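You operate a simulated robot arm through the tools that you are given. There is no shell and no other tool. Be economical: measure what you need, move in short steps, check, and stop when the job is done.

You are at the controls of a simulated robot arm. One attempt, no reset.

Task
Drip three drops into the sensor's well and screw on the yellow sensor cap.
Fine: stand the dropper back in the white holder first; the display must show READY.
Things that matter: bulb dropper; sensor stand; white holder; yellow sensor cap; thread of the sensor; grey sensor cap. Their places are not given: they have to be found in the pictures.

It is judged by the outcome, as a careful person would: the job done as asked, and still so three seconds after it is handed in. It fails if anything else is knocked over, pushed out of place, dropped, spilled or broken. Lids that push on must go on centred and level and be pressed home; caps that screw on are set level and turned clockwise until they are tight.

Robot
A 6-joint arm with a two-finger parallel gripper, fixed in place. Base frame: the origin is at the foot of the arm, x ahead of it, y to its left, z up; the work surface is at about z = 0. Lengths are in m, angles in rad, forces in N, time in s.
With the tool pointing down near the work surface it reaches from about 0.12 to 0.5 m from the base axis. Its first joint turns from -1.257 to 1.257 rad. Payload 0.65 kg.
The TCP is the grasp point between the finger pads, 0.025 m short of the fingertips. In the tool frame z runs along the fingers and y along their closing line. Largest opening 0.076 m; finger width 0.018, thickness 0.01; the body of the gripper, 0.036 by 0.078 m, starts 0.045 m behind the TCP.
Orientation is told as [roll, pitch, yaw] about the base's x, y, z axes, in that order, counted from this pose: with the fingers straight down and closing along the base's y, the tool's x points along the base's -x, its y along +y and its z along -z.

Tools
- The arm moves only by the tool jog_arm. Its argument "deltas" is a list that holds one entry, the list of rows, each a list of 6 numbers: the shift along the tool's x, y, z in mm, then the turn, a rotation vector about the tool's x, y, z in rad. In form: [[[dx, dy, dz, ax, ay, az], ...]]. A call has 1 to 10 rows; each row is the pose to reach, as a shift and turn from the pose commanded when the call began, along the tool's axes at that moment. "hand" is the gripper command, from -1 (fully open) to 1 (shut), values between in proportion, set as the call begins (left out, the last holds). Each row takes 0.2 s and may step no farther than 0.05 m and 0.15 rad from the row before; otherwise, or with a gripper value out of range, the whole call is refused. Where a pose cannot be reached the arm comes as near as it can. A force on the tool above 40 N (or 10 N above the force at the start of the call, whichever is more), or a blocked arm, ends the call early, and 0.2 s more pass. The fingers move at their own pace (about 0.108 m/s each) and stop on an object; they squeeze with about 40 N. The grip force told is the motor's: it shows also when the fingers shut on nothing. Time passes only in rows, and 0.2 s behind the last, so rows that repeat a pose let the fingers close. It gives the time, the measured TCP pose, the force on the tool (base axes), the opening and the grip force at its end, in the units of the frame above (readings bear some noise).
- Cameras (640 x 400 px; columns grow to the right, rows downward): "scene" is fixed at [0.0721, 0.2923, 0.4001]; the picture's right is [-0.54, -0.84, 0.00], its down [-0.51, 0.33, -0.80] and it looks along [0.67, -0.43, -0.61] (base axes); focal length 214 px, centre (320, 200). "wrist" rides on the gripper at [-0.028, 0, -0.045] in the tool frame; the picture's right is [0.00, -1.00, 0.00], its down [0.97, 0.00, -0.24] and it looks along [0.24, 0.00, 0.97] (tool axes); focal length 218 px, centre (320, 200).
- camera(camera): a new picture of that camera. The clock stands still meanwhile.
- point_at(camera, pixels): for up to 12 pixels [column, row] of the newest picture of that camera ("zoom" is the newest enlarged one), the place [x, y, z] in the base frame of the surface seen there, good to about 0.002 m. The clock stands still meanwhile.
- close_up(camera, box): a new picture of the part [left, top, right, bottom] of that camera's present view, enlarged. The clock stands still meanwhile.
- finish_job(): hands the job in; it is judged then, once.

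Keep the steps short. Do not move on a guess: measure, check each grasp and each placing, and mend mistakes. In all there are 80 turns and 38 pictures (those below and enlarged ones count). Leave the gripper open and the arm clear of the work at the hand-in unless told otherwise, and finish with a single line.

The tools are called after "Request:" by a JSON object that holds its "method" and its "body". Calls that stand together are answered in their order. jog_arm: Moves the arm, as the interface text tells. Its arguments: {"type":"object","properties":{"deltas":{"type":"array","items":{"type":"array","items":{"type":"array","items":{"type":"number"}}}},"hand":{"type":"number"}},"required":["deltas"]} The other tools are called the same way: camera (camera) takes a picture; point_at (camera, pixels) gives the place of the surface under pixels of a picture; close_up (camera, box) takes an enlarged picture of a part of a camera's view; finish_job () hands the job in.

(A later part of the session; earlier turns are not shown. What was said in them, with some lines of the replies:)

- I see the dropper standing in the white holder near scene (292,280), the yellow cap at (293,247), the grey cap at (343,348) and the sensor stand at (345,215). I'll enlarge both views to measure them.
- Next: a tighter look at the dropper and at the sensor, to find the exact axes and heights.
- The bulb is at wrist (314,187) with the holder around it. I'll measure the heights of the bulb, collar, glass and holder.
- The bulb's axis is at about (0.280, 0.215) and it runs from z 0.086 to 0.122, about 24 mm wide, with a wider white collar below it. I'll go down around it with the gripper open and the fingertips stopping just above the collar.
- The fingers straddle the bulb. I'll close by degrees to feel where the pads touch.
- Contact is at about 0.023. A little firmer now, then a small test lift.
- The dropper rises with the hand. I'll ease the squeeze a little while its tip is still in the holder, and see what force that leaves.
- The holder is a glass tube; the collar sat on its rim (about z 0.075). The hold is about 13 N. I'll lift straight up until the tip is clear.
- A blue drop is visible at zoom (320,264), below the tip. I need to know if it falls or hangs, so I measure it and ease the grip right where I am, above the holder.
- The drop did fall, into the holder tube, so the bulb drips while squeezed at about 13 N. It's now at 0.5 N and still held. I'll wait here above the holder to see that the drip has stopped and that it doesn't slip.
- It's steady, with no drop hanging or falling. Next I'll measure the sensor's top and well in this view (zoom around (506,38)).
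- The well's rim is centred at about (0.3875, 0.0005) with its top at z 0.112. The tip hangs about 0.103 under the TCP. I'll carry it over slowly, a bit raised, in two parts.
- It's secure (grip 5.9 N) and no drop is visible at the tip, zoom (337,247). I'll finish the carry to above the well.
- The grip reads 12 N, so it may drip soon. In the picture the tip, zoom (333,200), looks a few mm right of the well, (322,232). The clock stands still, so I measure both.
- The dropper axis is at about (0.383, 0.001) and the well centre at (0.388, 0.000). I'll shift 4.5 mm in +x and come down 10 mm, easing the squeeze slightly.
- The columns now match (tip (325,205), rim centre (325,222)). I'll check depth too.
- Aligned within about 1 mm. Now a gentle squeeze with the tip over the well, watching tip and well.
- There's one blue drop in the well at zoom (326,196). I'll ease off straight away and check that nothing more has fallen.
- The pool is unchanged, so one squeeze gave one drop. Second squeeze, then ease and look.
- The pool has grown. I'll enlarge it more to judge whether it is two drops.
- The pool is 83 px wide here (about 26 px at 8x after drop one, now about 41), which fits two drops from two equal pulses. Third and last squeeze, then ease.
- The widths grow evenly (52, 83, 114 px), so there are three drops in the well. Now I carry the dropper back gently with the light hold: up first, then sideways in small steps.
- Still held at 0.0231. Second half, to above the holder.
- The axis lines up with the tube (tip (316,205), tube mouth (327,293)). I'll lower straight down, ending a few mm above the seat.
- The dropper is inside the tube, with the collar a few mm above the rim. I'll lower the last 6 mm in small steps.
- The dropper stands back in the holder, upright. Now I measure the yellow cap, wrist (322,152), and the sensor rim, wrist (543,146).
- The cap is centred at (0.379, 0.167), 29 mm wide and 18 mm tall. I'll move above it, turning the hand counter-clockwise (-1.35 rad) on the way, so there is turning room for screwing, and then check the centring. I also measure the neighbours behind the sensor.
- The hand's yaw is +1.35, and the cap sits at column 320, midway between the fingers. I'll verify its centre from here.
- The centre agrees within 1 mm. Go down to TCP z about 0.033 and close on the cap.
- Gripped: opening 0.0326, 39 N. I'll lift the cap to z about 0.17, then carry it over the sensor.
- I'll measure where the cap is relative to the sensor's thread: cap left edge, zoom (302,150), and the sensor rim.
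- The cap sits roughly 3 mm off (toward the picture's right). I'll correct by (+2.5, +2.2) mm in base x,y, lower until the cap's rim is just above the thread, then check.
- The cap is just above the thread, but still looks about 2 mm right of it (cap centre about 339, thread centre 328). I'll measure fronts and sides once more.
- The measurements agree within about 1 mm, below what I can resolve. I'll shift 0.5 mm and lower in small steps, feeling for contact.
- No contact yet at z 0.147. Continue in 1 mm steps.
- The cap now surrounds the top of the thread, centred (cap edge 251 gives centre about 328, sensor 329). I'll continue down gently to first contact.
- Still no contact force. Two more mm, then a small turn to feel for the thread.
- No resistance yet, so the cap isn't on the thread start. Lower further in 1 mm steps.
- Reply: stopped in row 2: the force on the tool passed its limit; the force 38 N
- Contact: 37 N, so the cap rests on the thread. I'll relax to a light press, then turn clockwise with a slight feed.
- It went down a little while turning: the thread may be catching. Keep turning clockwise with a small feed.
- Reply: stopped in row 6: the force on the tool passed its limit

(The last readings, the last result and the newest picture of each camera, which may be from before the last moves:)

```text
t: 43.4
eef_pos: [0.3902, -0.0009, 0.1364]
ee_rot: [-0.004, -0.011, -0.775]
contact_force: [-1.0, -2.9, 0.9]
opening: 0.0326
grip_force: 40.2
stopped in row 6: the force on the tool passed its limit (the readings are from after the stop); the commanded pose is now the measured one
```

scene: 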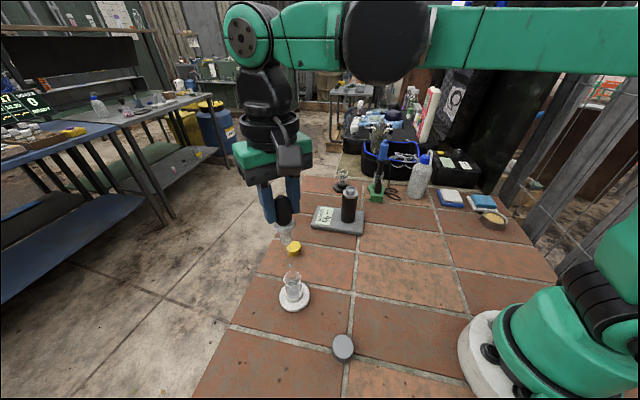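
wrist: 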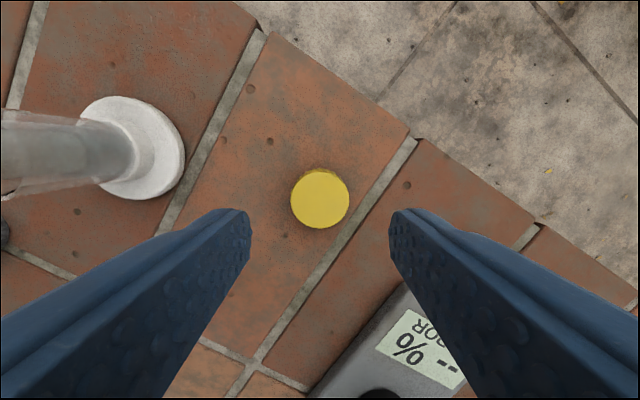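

The turn stopped on force after about 0.77 rad. I'll look at how the cap sits and what the display says.

Request:
{"method": "close_up", "body": {"camera": "scene", "box": [326, 175, 370, 219]}}

```text
9.09 times, centred on (348, 197) of scene
```

zoom: 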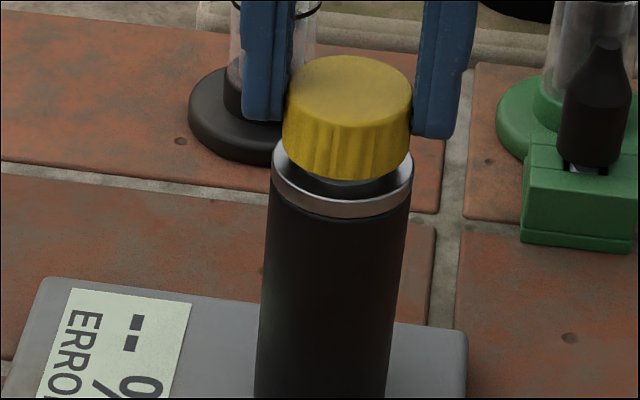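

The cap is level and centred on the thread, with about 4 mm left to the shoulder. The force was probably from my feed not matching the pitch. A short turn without feed will show the sign.

Request:
{"method": "jog_arm", "body": {"deltas": [[[0, 0, 0, 0, 0, 0.15], [0, 0, 0, 0, 0, 0.3], [0, 0, 0, 0, 0, 0.4]]]}}

```text
t: 44.2
eef_pos: [0.3888, -0.0013, 0.1365]
ee_rot: [-0.002, -0.015, -1.178]
contact_force: [-14.5, -6.6, -6.4]
opening: 0.0323
grip_force: 40.0
```

Side force has built up, because the cap sits a bit off the tool's axis. I'll let go of the cap, which stays on the thread, and regrip better centred.

Request:
{"method": "jog_arm", "body": {"deltas": [[[0, 0, 0, 0, 0, 0], [0, 0, 0, 0, 0, 0], [0, 0, 0, 0, 0, 0]]], "hand": -0.2}}

Request:
{"method": "camera", "body": {"camera": "wrist"}}

```text
t: 45.0
eef_pos: [0.3899, -0.0011, 0.1357]
ee_rot: [-0.002, -0.014, -1.175]
contact_force: [0.3, 0.1, 0.3]
opening: 0.0455
grip_force: 0.0
```

```text
5 pictures are left
```

wrist: 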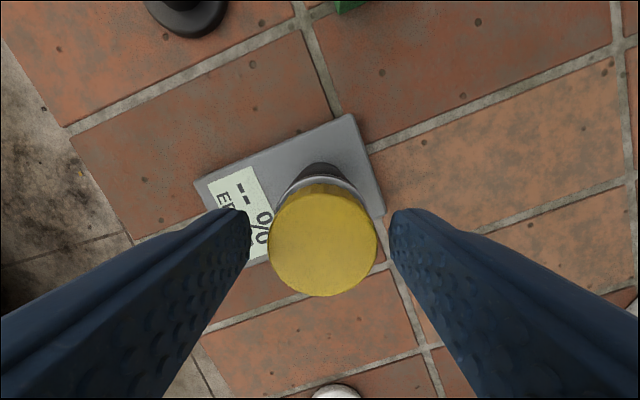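

The cap is centred to within 1 mm of the tool axis and stays on the thread. I'll shift 0.9 mm to be concentric, take out the small tilt (0.014 rad), and swing the open hand back counter-clockwise.

Request:
{"method": "jog_arm", "body": {"deltas": [[[0, -0.9, 0, 0.012, 0.007, 0], [0, -0.9, 0, 0.012, 0.007, 0]]]}}

Request:
{"method": "jog_arm", "body": {"deltas": [[[0, 0, 0, 0, 0, -0.15], [0, 0, 0, 0, 0, -0.3], [0, 0, 0, 0, 0, -0.45], [0, 0, 0, 0, 0, -0.6], [0, 0, 0, 0, 0, -0.75], [0, 0, 0, 0, 0, -0.9], [0, 0, 0, 0, 0, -1.05], [0, 0, 0, 0, 0, -1.2], [0, 0, 0, 0, 0, -1.35], [0, 0, 0, 0, 0, -1.5]]]}}

Request:
{"method": "jog_arm", "body": {"deltas": [[[0, 0, 0, 0, 0, -0.15], [0, 0, 0, 0, 0, -0.3], [0, 0, 0, 0, 0, -0.45], [0, 0, 0, 0, 0, -0.6], [0, 0, 0, 0, 0, -0.75], [0, 0, 0, 0, 0, -0.9], [0, 0, 0, 0, 0, -1.05], [0, 0, 0, 0, 0, -1.05]]]}}

```text
t: 45.6
eef_pos: [0.3903, -0.0017, 0.1363]
ee_rot: [-0.011, -0.005, -1.174]
contact_force: [0.4, -0.1, -0.1]
opening: 0.0454
grip_force: 0.1
```

```text
t: 47.8
eef_pos: [0.3917, -0.0021, 0.1363]
ee_rot: [-0.006, 0.011, 0.328]
contact_force: [0.0, -0.3, 1.2]
opening: 0.0454
grip_force: 0.1
```

```text
t: 49.6
eef_pos: [0.3893, -0.0022, 0.1351]
ee_rot: [0.006, 0.013, 1.378]
contact_force: [-0.3, -0.2, -0.5]
opening: 0.0457
grip_force: 0.0
```

A small tilt remains (roll 0.006, pitch 0.013). I'll level it (ax +0.006, ay -0.013) and then grip the cap again.

Request:
{"method": "jog_arm", "body": {"deltas": [[[-0.4, 0, 0, 0.006, -0.013, 0], [-0.4, 0, 0, 0.006, -0.013, 0]]]}}

Request:
{"method": "jog_arm", "body": {"deltas": [[[0, 0, 0, 0, 0, 0], [0, 0, 0, 0, 0, 0], [0, 0, 0, 0, 0, 0]]], "hand": 0.4}}

```text
t: 50.2
eef_pos: [0.3894, -0.0005, 0.1365]
ee_rot: [-0.001, -0.002, 1.376]
contact_force: [0.3, 0.1, -0.6]
opening: 0.0455
grip_force: 0.0
```

```text
t: 51.0
eef_pos: [0.389, -0.0012, 0.1359]
ee_rot: [0.004, -0.001, 1.374]
contact_force: [-20.4, 0.4, -0.5]
opening: 0.0317
grip_force: 39.8
```

Level now. Gripping gave 20 N along -x, so the hand sits about 1 mm too far in +x. I'll shift along tool +y until it eases.

Request:
{"method": "jog_arm", "body": {"deltas": [[[0, 0.5, 0, 0, 0, 0], [0, 1, 0, 0, 0, 0], [0, 1, 0, 0, 0, 0]]]}}

```text
t: 51.8
eef_pos: [0.3887, -0.002, 0.1358]
ee_rot: [0.002, -0.002, 1.374]
contact_force: [-9.9, 1.5, 13.6]
opening: 0.0316
grip_force: 39.7
```

The force halved with 1 mm. Another 1 mm, then turn with a modest feed.

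Request:
{"method": "jog_arm", "body": {"deltas": [[[0, 0.5, 0, 0, 0, 0], [0, 1, 0, 0, 0, 0], [0, 1, 0, 0, 0, 0]]]}}

Request:
{"method": "jog_arm", "body": {"deltas": [[[0, 0, 0, 0, 0, 0.15], [0, 0, 0, 0, 0, 0.3], [0, 0, 0.1, 0, 0, 0.45], [0, 0, 0.1, 0, 0, 0.6], [0, 0, 0.2, 0, 0, 0.75]]]}}

```text
t: 52.6
eef_pos: [0.3881, -0.0014, 0.1357]
ee_rot: [-0.005, 0.0, 1.375]
contact_force: [27.9, -8.0, 18.1]
opening: 0.0316
grip_force: 39.7
```

```text
t: 53.8
eef_pos: [0.3875, 0.0001, 0.1353]
ee_rot: [0.001, -0.001, 0.623]
contact_force: [16.4, -10.2, -5.7]
opening: 0.032
grip_force: 39.8
```

Slight overshoot (now +16, -10 N). I'll correct by (+0.5, -0.3) mm and continue the turn.

Request:
{"method": "jog_arm", "body": {"deltas": [[[-0.23, -0.53, 0, 0, 0, 0], [-0.23, -0.53, 0.1, 0, 0, 0.15], [-0.23, -0.53, 0.15, 0, 0, 0.3], [-0.23, -0.53, 0.2, 0, 0, 0.45], [-0.23, -0.53, 0.25, 0, 0, 0.6], [-0.23, -0.53, 0.3, 0, 0, 0.75]]]}}

```text
t: 55.2
eef_pos: [0.3885, 0.0002, 0.1363]
ee_rot: [0.002, 0.002, -0.126]
contact_force: [-9.6, 18.3, -30.2]
opening: 0.0318
grip_force: 39.8
```

The cap now pulls the hand down (-30 N): it is screwing down faster than my feed, so the thread is engaged. I'll catch up with the feed, correct sideways, and read.

Request:
{"method": "jog_arm", "body": {"deltas": [[[0.37, 0.56, 0.5, 0, 0, 0], [0.37, 0.56, 0.8, 0, 0, 0], [0.37, 0.56, 0.8, 0, 0, 0]]]}}

Request:
{"method": "jog_arm", "body": {"deltas": [[[0, 0, 0.18, 0, 0, 0.15], [0, 0, 0.36, 0, 0, 0.3], [0, 0, 0.54, 0, 0, 0.45], [0, 0, 0.72, 0, 0, 0.6]]]}}

```text
t: 56.0
eef_pos: [0.3885, -0.0002, 0.1359]
ee_rot: [0.002, 0.001, -0.125]
contact_force: [-17.5, 23.9, 12.3]
opening: 0.032
grip_force: 40.1
```

```text
t: 57.0
eef_pos: [0.3878, 0.001, 0.135]
ee_rot: [0.004, 0.002, -0.725]
contact_force: [-3.8, 23.0, 30.4]
opening: 0.0319
grip_force: 40.2
```

There's excess press now (+30 N), so the pitch is about 0.7 mm per rad. I'll ease the press, shift +y 0.6 mm, and read.

Request:
{"method": "jog_arm", "body": {"deltas": [[[0.4, 0.45, -0.4, 0, 0, 0], [0.4, 0.45, -0.4, 0, 0, 0]]]}}

Request:
{"method": "jog_arm", "body": {"deltas": [[[0, 0, 0.08, 0, 0, 0.15], [0, 0, 0.16, 0, 0, 0.3], [0, 0, 0.26, 0, 0, 0.45], [0, 0, 0.36, 0, 0, 0.6]]]}}

```text
t: 57.6
eef_pos: [0.388, -0.0002, 0.1348]
ee_rot: [0.004, 0.001, -0.724]
contact_force: [9.4, 17.6, -0.6]
opening: 0.0318
grip_force: 40.2
```

```text
t: 58.6
eef_pos: [0.3876, -0.0002, 0.134]
ee_rot: [0.005, -0.002, -1.329]
contact_force: [30.8, 6.5, 13.0]
opening: 0.0318
grip_force: 39.9
```

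Progress: z is down to 0.134. The hand is at -1.33 rad, so time to regrip. Open and read the free pose.

Request:
{"method": "jog_arm", "body": {"deltas": [[[0, 0, 0, 0, 0, 0], [0, 0, 0, 0, 0, 0], [0, 0, 0, 0, 0, 0]]], "hand": -0.2}}

Request:
{"method": "close_up", "body": {"camera": "scene", "box": [326, 175, 370, 219]}}

```text
t: 59.4
eef_pos: [0.3879, 0.002, 0.1344]
ee_rot: [0.0, 0.002, -1.324]
contact_force: [0.6, -0.3, -0.6]
opening: 0.0456
grip_force: 0.2
```

```text
9.09 times, centred on (348, 197) of scene
```

zoom: 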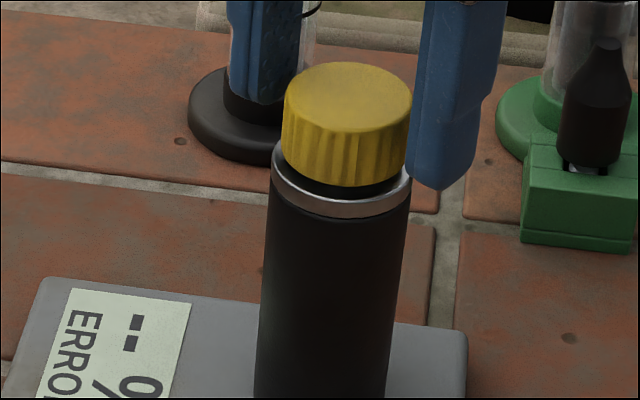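

The cap is 2.5 mm lower, level, with about 2.6 mm to go. I'll swing the open hand back by 3 rad counter-clockwise.

Request:
{"method": "jog_arm", "body": {"deltas": [[[0, 0, 0, 0, 0, -0.15], [0, 0, 0, 0, 0, -0.3], [0, 0, 0, 0, 0, -0.45], [0, 0, 0, 0, 0, -0.6], [0, 0, 0, 0, 0, -0.75], [0, 0, 0, 0, 0, -0.9], [0, 0, 0, 0, 0, -1.05], [0, 0, 0, 0, 0, -1.2], [0, 0, 0, 0, 0, -1.35], [0, 0, 0, 0, 0, -1.5]]]}}

Request:
{"method": "jog_arm", "body": {"deltas": [[[0, 0, 0, 0, 0, -0.15], [0, 0, 0, 0, 0, -0.3], [0, 0, 0, 0, 0, -0.45], [0, 0, 0, 0, 0, -0.6], [0, 0, 0, 0, 0, -0.75], [0, 0, 0, 0, 0, -0.9], [0, 0, 0, 0, 0, -1.05], [0, 0, 0, 0, 0, -1.2], [0, 0, 0, 0, 0, -1.35], [0, 0, 0, 0, 0, -1.5]]]}}

Request:
{"method": "jog_arm", "body": {"deltas": [[[0, 0, 0, 0, 0, 0], [0, 0, 0, 0, 0, 0]]]}}

```text
t: 61.6
eef_pos: [0.3875, -0.0001, 0.1338]
ee_rot: [0.002, 0.0, 0.179]
contact_force: [0.3, 0.9, 0.3]
opening: 0.0456
grip_force: 0.1
```

```text
t: 63.8
eef_pos: [0.3878, 0.0011, 0.1329]
ee_rot: [-0.002, -0.002, 1.681]
contact_force: [0.4, -0.1, 0.5]
opening: 0.0454
grip_force: 0.1
```

```text
t: 64.4
eef_pos: [0.3882, 0.0004, 0.1345]
ee_rot: [-0.001, -0.002, 1.674]
contact_force: [0.0, -0.6, 0.0]
opening: 0.0458
grip_force: 0.1
```

The hand is level and concentric at (0.388, 0.0005), yaw 1.68. Grip.

Request:
{"method": "jog_arm", "body": {"deltas": [[[0, 0, 0, 0, 0, 0], [0, 0, 0, 0, 0, 0], [0, 0, 0, 0, 0, 0]]], "hand": 0.4}}

Request:
{"method": "jog_arm", "body": {"deltas": [[[0, 0, 0.1, 0, 0, 0.15], [0, 0, 0.2, 0, 0, 0.3], [0, 0, 0.3, 0, 0, 0.45], [0, 0, 0.4, 0, 0, 0.6]]]}}

```text
t: 65.2
eef_pos: [0.3895, 0.0006, 0.1334]
ee_rot: [-0.003, -0.002, 1.677]
contact_force: [23.3, 2.3, -1.6]
opening: 0.0321
grip_force: 39.9
```

```text
t: 66.2
eef_pos: [0.3889, 0.0021, 0.1329]
ee_rot: [-0.005, -0.003, 1.072]
contact_force: [31.0, -5.0, -12.7]
opening: 0.0314
grip_force: 40.0
```

Thread is pulling down, as it should. I'll correct +0.8 mm in x and carry on turning, feed about 1 mm per rad.

Request:
{"method": "jog_arm", "body": {"deltas": [[[-0.3, -0.75, 0.15, 0, 0, 0], [-0.3, -0.75, 0.3, 0, 0, 0.15], [-0.3, -0.75, 0.43, 0, 0, 0.3], [-0.3, -0.75, 0.56, 0, 0, 0.45], [-0.3, -0.75, 0.7, 0, 0, 0.6]]]}}

```text
t: 67.4
eef_pos: [0.3895, 0.0002, 0.1324]
ee_rot: [-0.001, -0.004, 0.472]
contact_force: [26.6, -5.8, 9.5]
opening: 0.0316
grip_force: 40.1
```

Request:
{"method": "jog_arm", "body": {"deltas": [[[-0.55, -0.45, 0, 0, 0, 0], [-0.55, -0.45, 0.1, 0, 0, 0.15], [-0.55, -0.45, 0.2, 0, 0, 0.3], [-0.55, -0.45, 0.32, 0, 0, 0.45], [-0.55, -0.45, 0.45, 0, 0, 0.6]]]}}

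```text
t: 68.6
eef_pos: [0.3888, 0.0003, 0.1327]
ee_rot: [0.002, -0.003, -0.127]
contact_force: [19.2, -8.9, 19.4]
opening: 0.0314
grip_force: 40.1
```

Continuing clockwise, easing sideways a little and with less feed.

Request:
{"method": "jog_arm", "body": {"deltas": [[[-0.4, -0.25, 0, 0, 0, 0], [-0.4, -0.25, 0, 0, 0, 0.15], [-0.4, -0.25, 0.1, 0, 0, 0.3], [-0.4, -0.25, 0.2, 0, 0, 0.45], [-0.4, -0.25, 0.3, 0, 0, 0.6]]]}}

Request:
{"method": "jog_arm", "body": {"deltas": [[[0, 0, 0, 0, 0, 0.15], [0, 0, 0.1, 0, 0, 0.3], [0, 0, 0.2, 0, 0, 0.45], [0, 0, 0.3, 0, 0, 0.6]]]}}

```text
t: 69.8
eef_pos: [0.3889, -0.0004, 0.1327]
ee_rot: [0.0, 0.0, -0.728]
contact_force: [13.4, -15.0, -7.0]
opening: 0.032
grip_force: 40.0
```

```text
t: 70.8
eef_pos: [0.3893, -0.0003, 0.1323]
ee_rot: [-0.004, 0.0, -1.328]
contact_force: [-18.0, -19.5, -19.1]
opening: 0.0319
grip_force: 40.0
```

Request:
{"method": "jog_arm", "body": {"deltas": [[[-0.37, -0.6, 0.3, 0, 0, 0], [-0.37, -0.6, 0.5, 0, 0, 0.15], [-0.37, -0.6, 0.6, 0, 0, 0.3], [-0.37, -0.6, 0.7, 0, 0, 0.45]]]}}

Request:
{"method": "jog_arm", "body": {"deltas": [[[0, 0, 0, 0, 0, 0], [0, 0, 0, 0, 0, 0], [0, 0, 0, 0, 0, 0]]], "hand": -0.2}}

Request:
{"method": "close_up", "body": {"camera": "scene", "box": [326, 175, 370, 219]}}

```text
t: 71.8
eef_pos: [0.3894, -0.0005, 0.1307]
ee_rot: [-0.004, 0.001, -1.777]
contact_force: [-27.6, -7.0, 6.1]
opening: 0.0318
grip_force: 40.3
```

```text
t: 72.6
eef_pos: [0.39, -0.0003, 0.1314]
ee_rot: [0.001, 0.002, -1.775]
contact_force: [-0.1, -0.1, 0.2]
opening: 0.0456
grip_force: 0.0
```

```text
9.09 times, centred on (348, 197) of scene
```

zoom: 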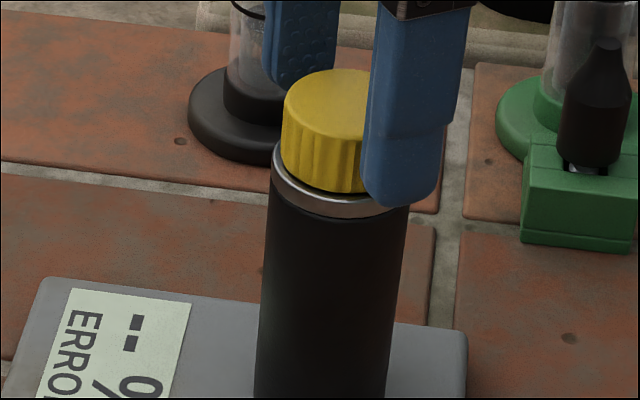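

The cap is nearly down on the shoulder, level. One more regrip: centre the hand (-1.2 mm x, +0.4 mm y), swing back 3 rad, grip, and tighten.

Request:
{"method": "jog_arm", "body": {"deltas": [[[0.15, -1.25, 0, 0, 0, -0.15], [0.15, -1.25, 0, 0, 0, -0.3], [0.15, -1.25, 0, 0, 0, -0.45], [0.15, -1.25, 0, 0, 0, -0.6], [0.15, -1.25, 0, 0, 0, -0.75], [0.15, -1.25, 0, 0, 0, -0.9], [0.15, -1.25, 0, 0, 0, -1.05], [0.15, -1.25, 0, 0, 0, -1.2], [0.15, -1.25, 0, 0, 0, -1.35], [0.15, -1.25, 0, 0, 0, -1.5]]]}}

Request:
{"method": "jog_arm", "body": {"deltas": [[[0, 0, 0, 0, 0, -0.15], [0, 0, 0, 0, 0, -0.3], [0, 0, 0, 0, 0, -0.45], [0, 0, 0, 0, 0, -0.6], [0, 0, 0, 0, 0, -0.75], [0, 0, 0, 0, 0, -0.9], [0, 0, 0, 0, 0, -1.05], [0, 0, 0, 0, 0, -1.2], [0, 0, 0, 0, 0, -1.35], [0, 0, 0, 0, 0, -1.5]]]}}

Request:
{"method": "jog_arm", "body": {"deltas": [[[0, 0, 0, 0, 0, 0], [0, 0, 0, 0, 0, 0], [0, 0, 0, 0, 0, 0]]], "hand": 0.4}}

```text
t: 74.8
eef_pos: [0.389, -0.0002, 0.1307]
ee_rot: [0.003, -0.001, -0.273]
contact_force: [0.4, 0.1, -0.7]
opening: 0.0458
grip_force: 0.0
```

```text
t: 77.0
eef_pos: [0.387, -0.0008, 0.13]
ee_rot: [0.0, -0.002, 1.228]
contact_force: [0.1, 1.2, 0.4]
opening: 0.0454
grip_force: 0.1
```

```text
t: 77.8
eef_pos: [0.3885, 0.0006, 0.1307]
ee_rot: [-0.004, -0.001, 1.227]
contact_force: [28.7, -6.8, -3.6]
opening: 0.0324
grip_force: 39.9
```

Gripped with some side force (+29 N in x). I'll correct 0.7 mm and turn.

Request:
{"method": "jog_arm", "body": {"deltas": [[[-0.1, -0.71, 0, 0, 0, 0], [-0.1, -0.71, 0.1, 0, 0, 0.15], [-0.1, -0.71, 0.2, 0, 0, 0.3], [-0.1, -0.71, 0.3, 0, 0, 0.45], [-0.1, -0.71, 0.35, 0, 0, 0.6]]]}}

Request:
{"method": "jog_arm", "body": {"deltas": [[[0, 0, 0.1, 0, 0, 0.15], [0, 0, 0.2, 0, 0, 0.3], [0, 0, 0.3, 0, 0, 0.45], [0, 0, 0.35, 0, 0, 0.6]]]}}

```text
t: 79.0
eef_pos: [0.3889, -0.0008, 0.131]
ee_rot: [0.004, 0.004, 0.624]
contact_force: [-0.3, -2.5, 0.3]
opening: 0.0325
grip_force: 40.1
```

```text
t: 80.0
eef_pos: [0.3875, -0.0004, 0.129]
ee_rot: [0.002, 0.002, 0.023]
contact_force: [7.2, -1.1, -34.8]
opening: 0.0323
grip_force: 39.9
```

The cap keeps pulling down. I'll catch up with the feed and continue.

Request:
{"method": "jog_arm", "body": {"deltas": [[[0, 0, 0.5, 0, 0, 0], [0, 0, 0.65, 0, 0, 0]]]}}

Request:
{"method": "jog_arm", "body": {"deltas": [[[0, 0, 0.1, 0, 0, 0.15], [0, 0, 0.2, 0, 0, 0.3], [0, 0, 0.3, 0, 0, 0.45], [0, 0, 0.35, 0, 0, 0.6]]]}}

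```text
t: 80.6
eef_pos: [0.3882, 0.0001, 0.13]
ee_rot: [0.002, 0.002, 0.024]
contact_force: [-6.5, 3.8, 7.3]
opening: 0.0325
grip_force: 40.4
```

```text
t: 81.6
eef_pos: [0.3897, -0.0002, 0.1299]
ee_rot: [0.003, -0.001, -0.578]
contact_force: [2.3, 8.6, -13.9]
opening: 0.0324
grip_force: 40.3
```

Request:
{"method": "jog_arm", "body": {"deltas": [[[0, 0, 0.3, 0, 0, 0.15], [0, 0, 0.4, 0, 0, 0.3], [0, 0, 0.5, 0, 0, 0.45], [0, 0, 0.6, 0, 0, 0.6]]]}}

Request:
{"method": "close_up", "body": {"camera": "scene", "box": [326, 175, 370, 219]}}

```text
t: 82.6
eef_pos: [0.3887, 0.0006, 0.1299]
ee_rot: [0.003, 0.002, -1.177]
contact_force: [10.3, 9.0, -1.1]
opening: 0.0326
grip_force: 40.5
```

```text
9.09 times, centred on (348, 197) of scene
```

zoom: 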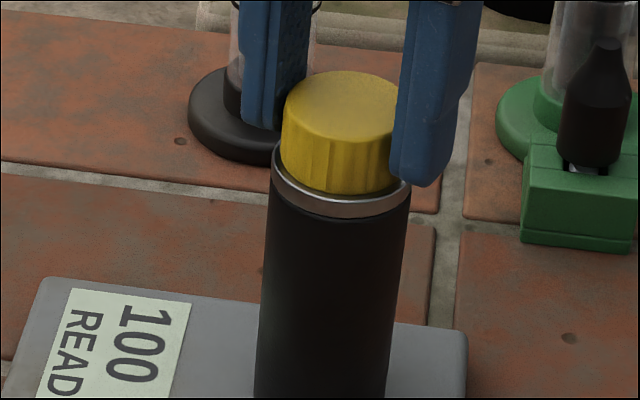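

The display reads 100 READY. A last short turn without feed will confirm it is tight.

Request:
{"method": "jog_arm", "body": {"deltas": [[[0, 0, 0, 0, 0, 0.1], [0, 0, 0, 0, 0, 0.2], [0, 0, 0, 0, 0, 0.3], [0, 0, 0, 0, 0, 0.4]]]}}

```text
t: 83.6
eef_pos: [0.3883, -0.0005, 0.1291]
ee_rot: [0.003, 0.002, -1.577]
contact_force: [21.5, 11.0, 4.7]
opening: 0.0317
grip_force: 39.8
```

There was no further downward travel, so the cap is tight. I'll relieve the side force, open, and lift clear.

Request:
{"method": "jog_arm", "body": {"deltas": [[[0.3, 0.5, 0, 0, 0, 0], [0.3, 0.5, 0, 0, 0, 0]]]}}

Request:
{"method": "jog_arm", "body": {"deltas": [[[0, 0, 0, 0, 0, 0], [0, 0, 0, 0, 0, 0], [0, 0, 0, 0, 0, 0]]], "hand": -0.3}}

Request:
{"method": "jog_arm", "body": {"deltas": [[[0, 0, -10, 0, 0, 0], [0, 0, -30, 0, 0, 0], [0, 0, -60, 0, 0, 0], [0, 0, -100, 0, 0, 0], [0, 0, -140, 0, 0, 0], [0, 0, -160, 0, 0, 0], [0, 0, -160, 0, 0, 0]]]}}

Request:
{"method": "camera", "body": {"camera": "scene"}}

Request:
{"method": "close_up", "body": {"camera": "scene", "box": [300, 170, 390, 250]}}

```text
t: 84.2
eef_pos: [0.3875, -0.0002, 0.1294]
ee_rot: [-0.003, -0.002, -1.576]
contact_force: [9.5, 0.5, 1.0]
opening: 0.0318
grip_force: 40.5
```

```text
t: 85.0
eef_pos: [0.3889, 0.0002, 0.1287]
ee_rot: [0.0, 0.002, -1.574]
contact_force: [0.2, 0.2, -0.2]
opening: 0.0494
grip_force: 0.0
```

```text
t: 86.6
eef_pos: [0.3901, -0.0014, 0.2884]
ee_rot: [-0.001, 0.002, -1.575]
contact_force: [-0.4, -0.5, -0.2]
opening: 0.0495
grip_force: 0.0
```

```text
1 pictures are left
```

scene: 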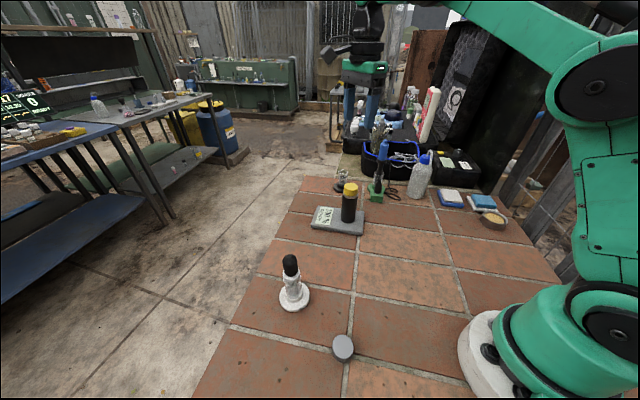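

```text
5.00 times, centred on (345, 210) of scene
```

zoom: 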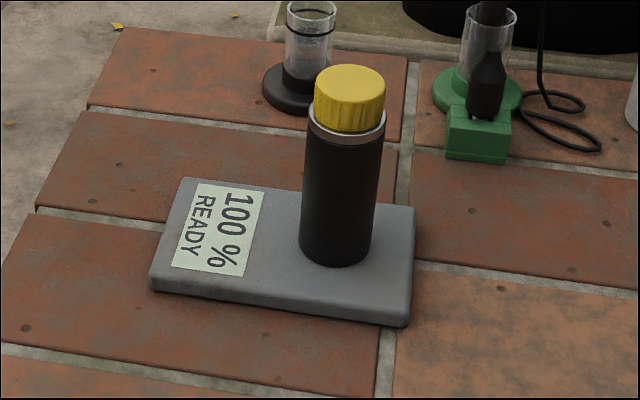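

The display shows 100 % READY. The yellow cap is level and tight, the dropper stands in its holder, the grey cap hasn't moved, and the open arm is clear. Handing in.

Request:
{"method": "finish_job", "body": {}}

```text
The job is handed in.
```

Three drops are in the sensor's well, the dropper is back in its white holder, the yellow cap is screwed tight, and the display reads 100 % READY.
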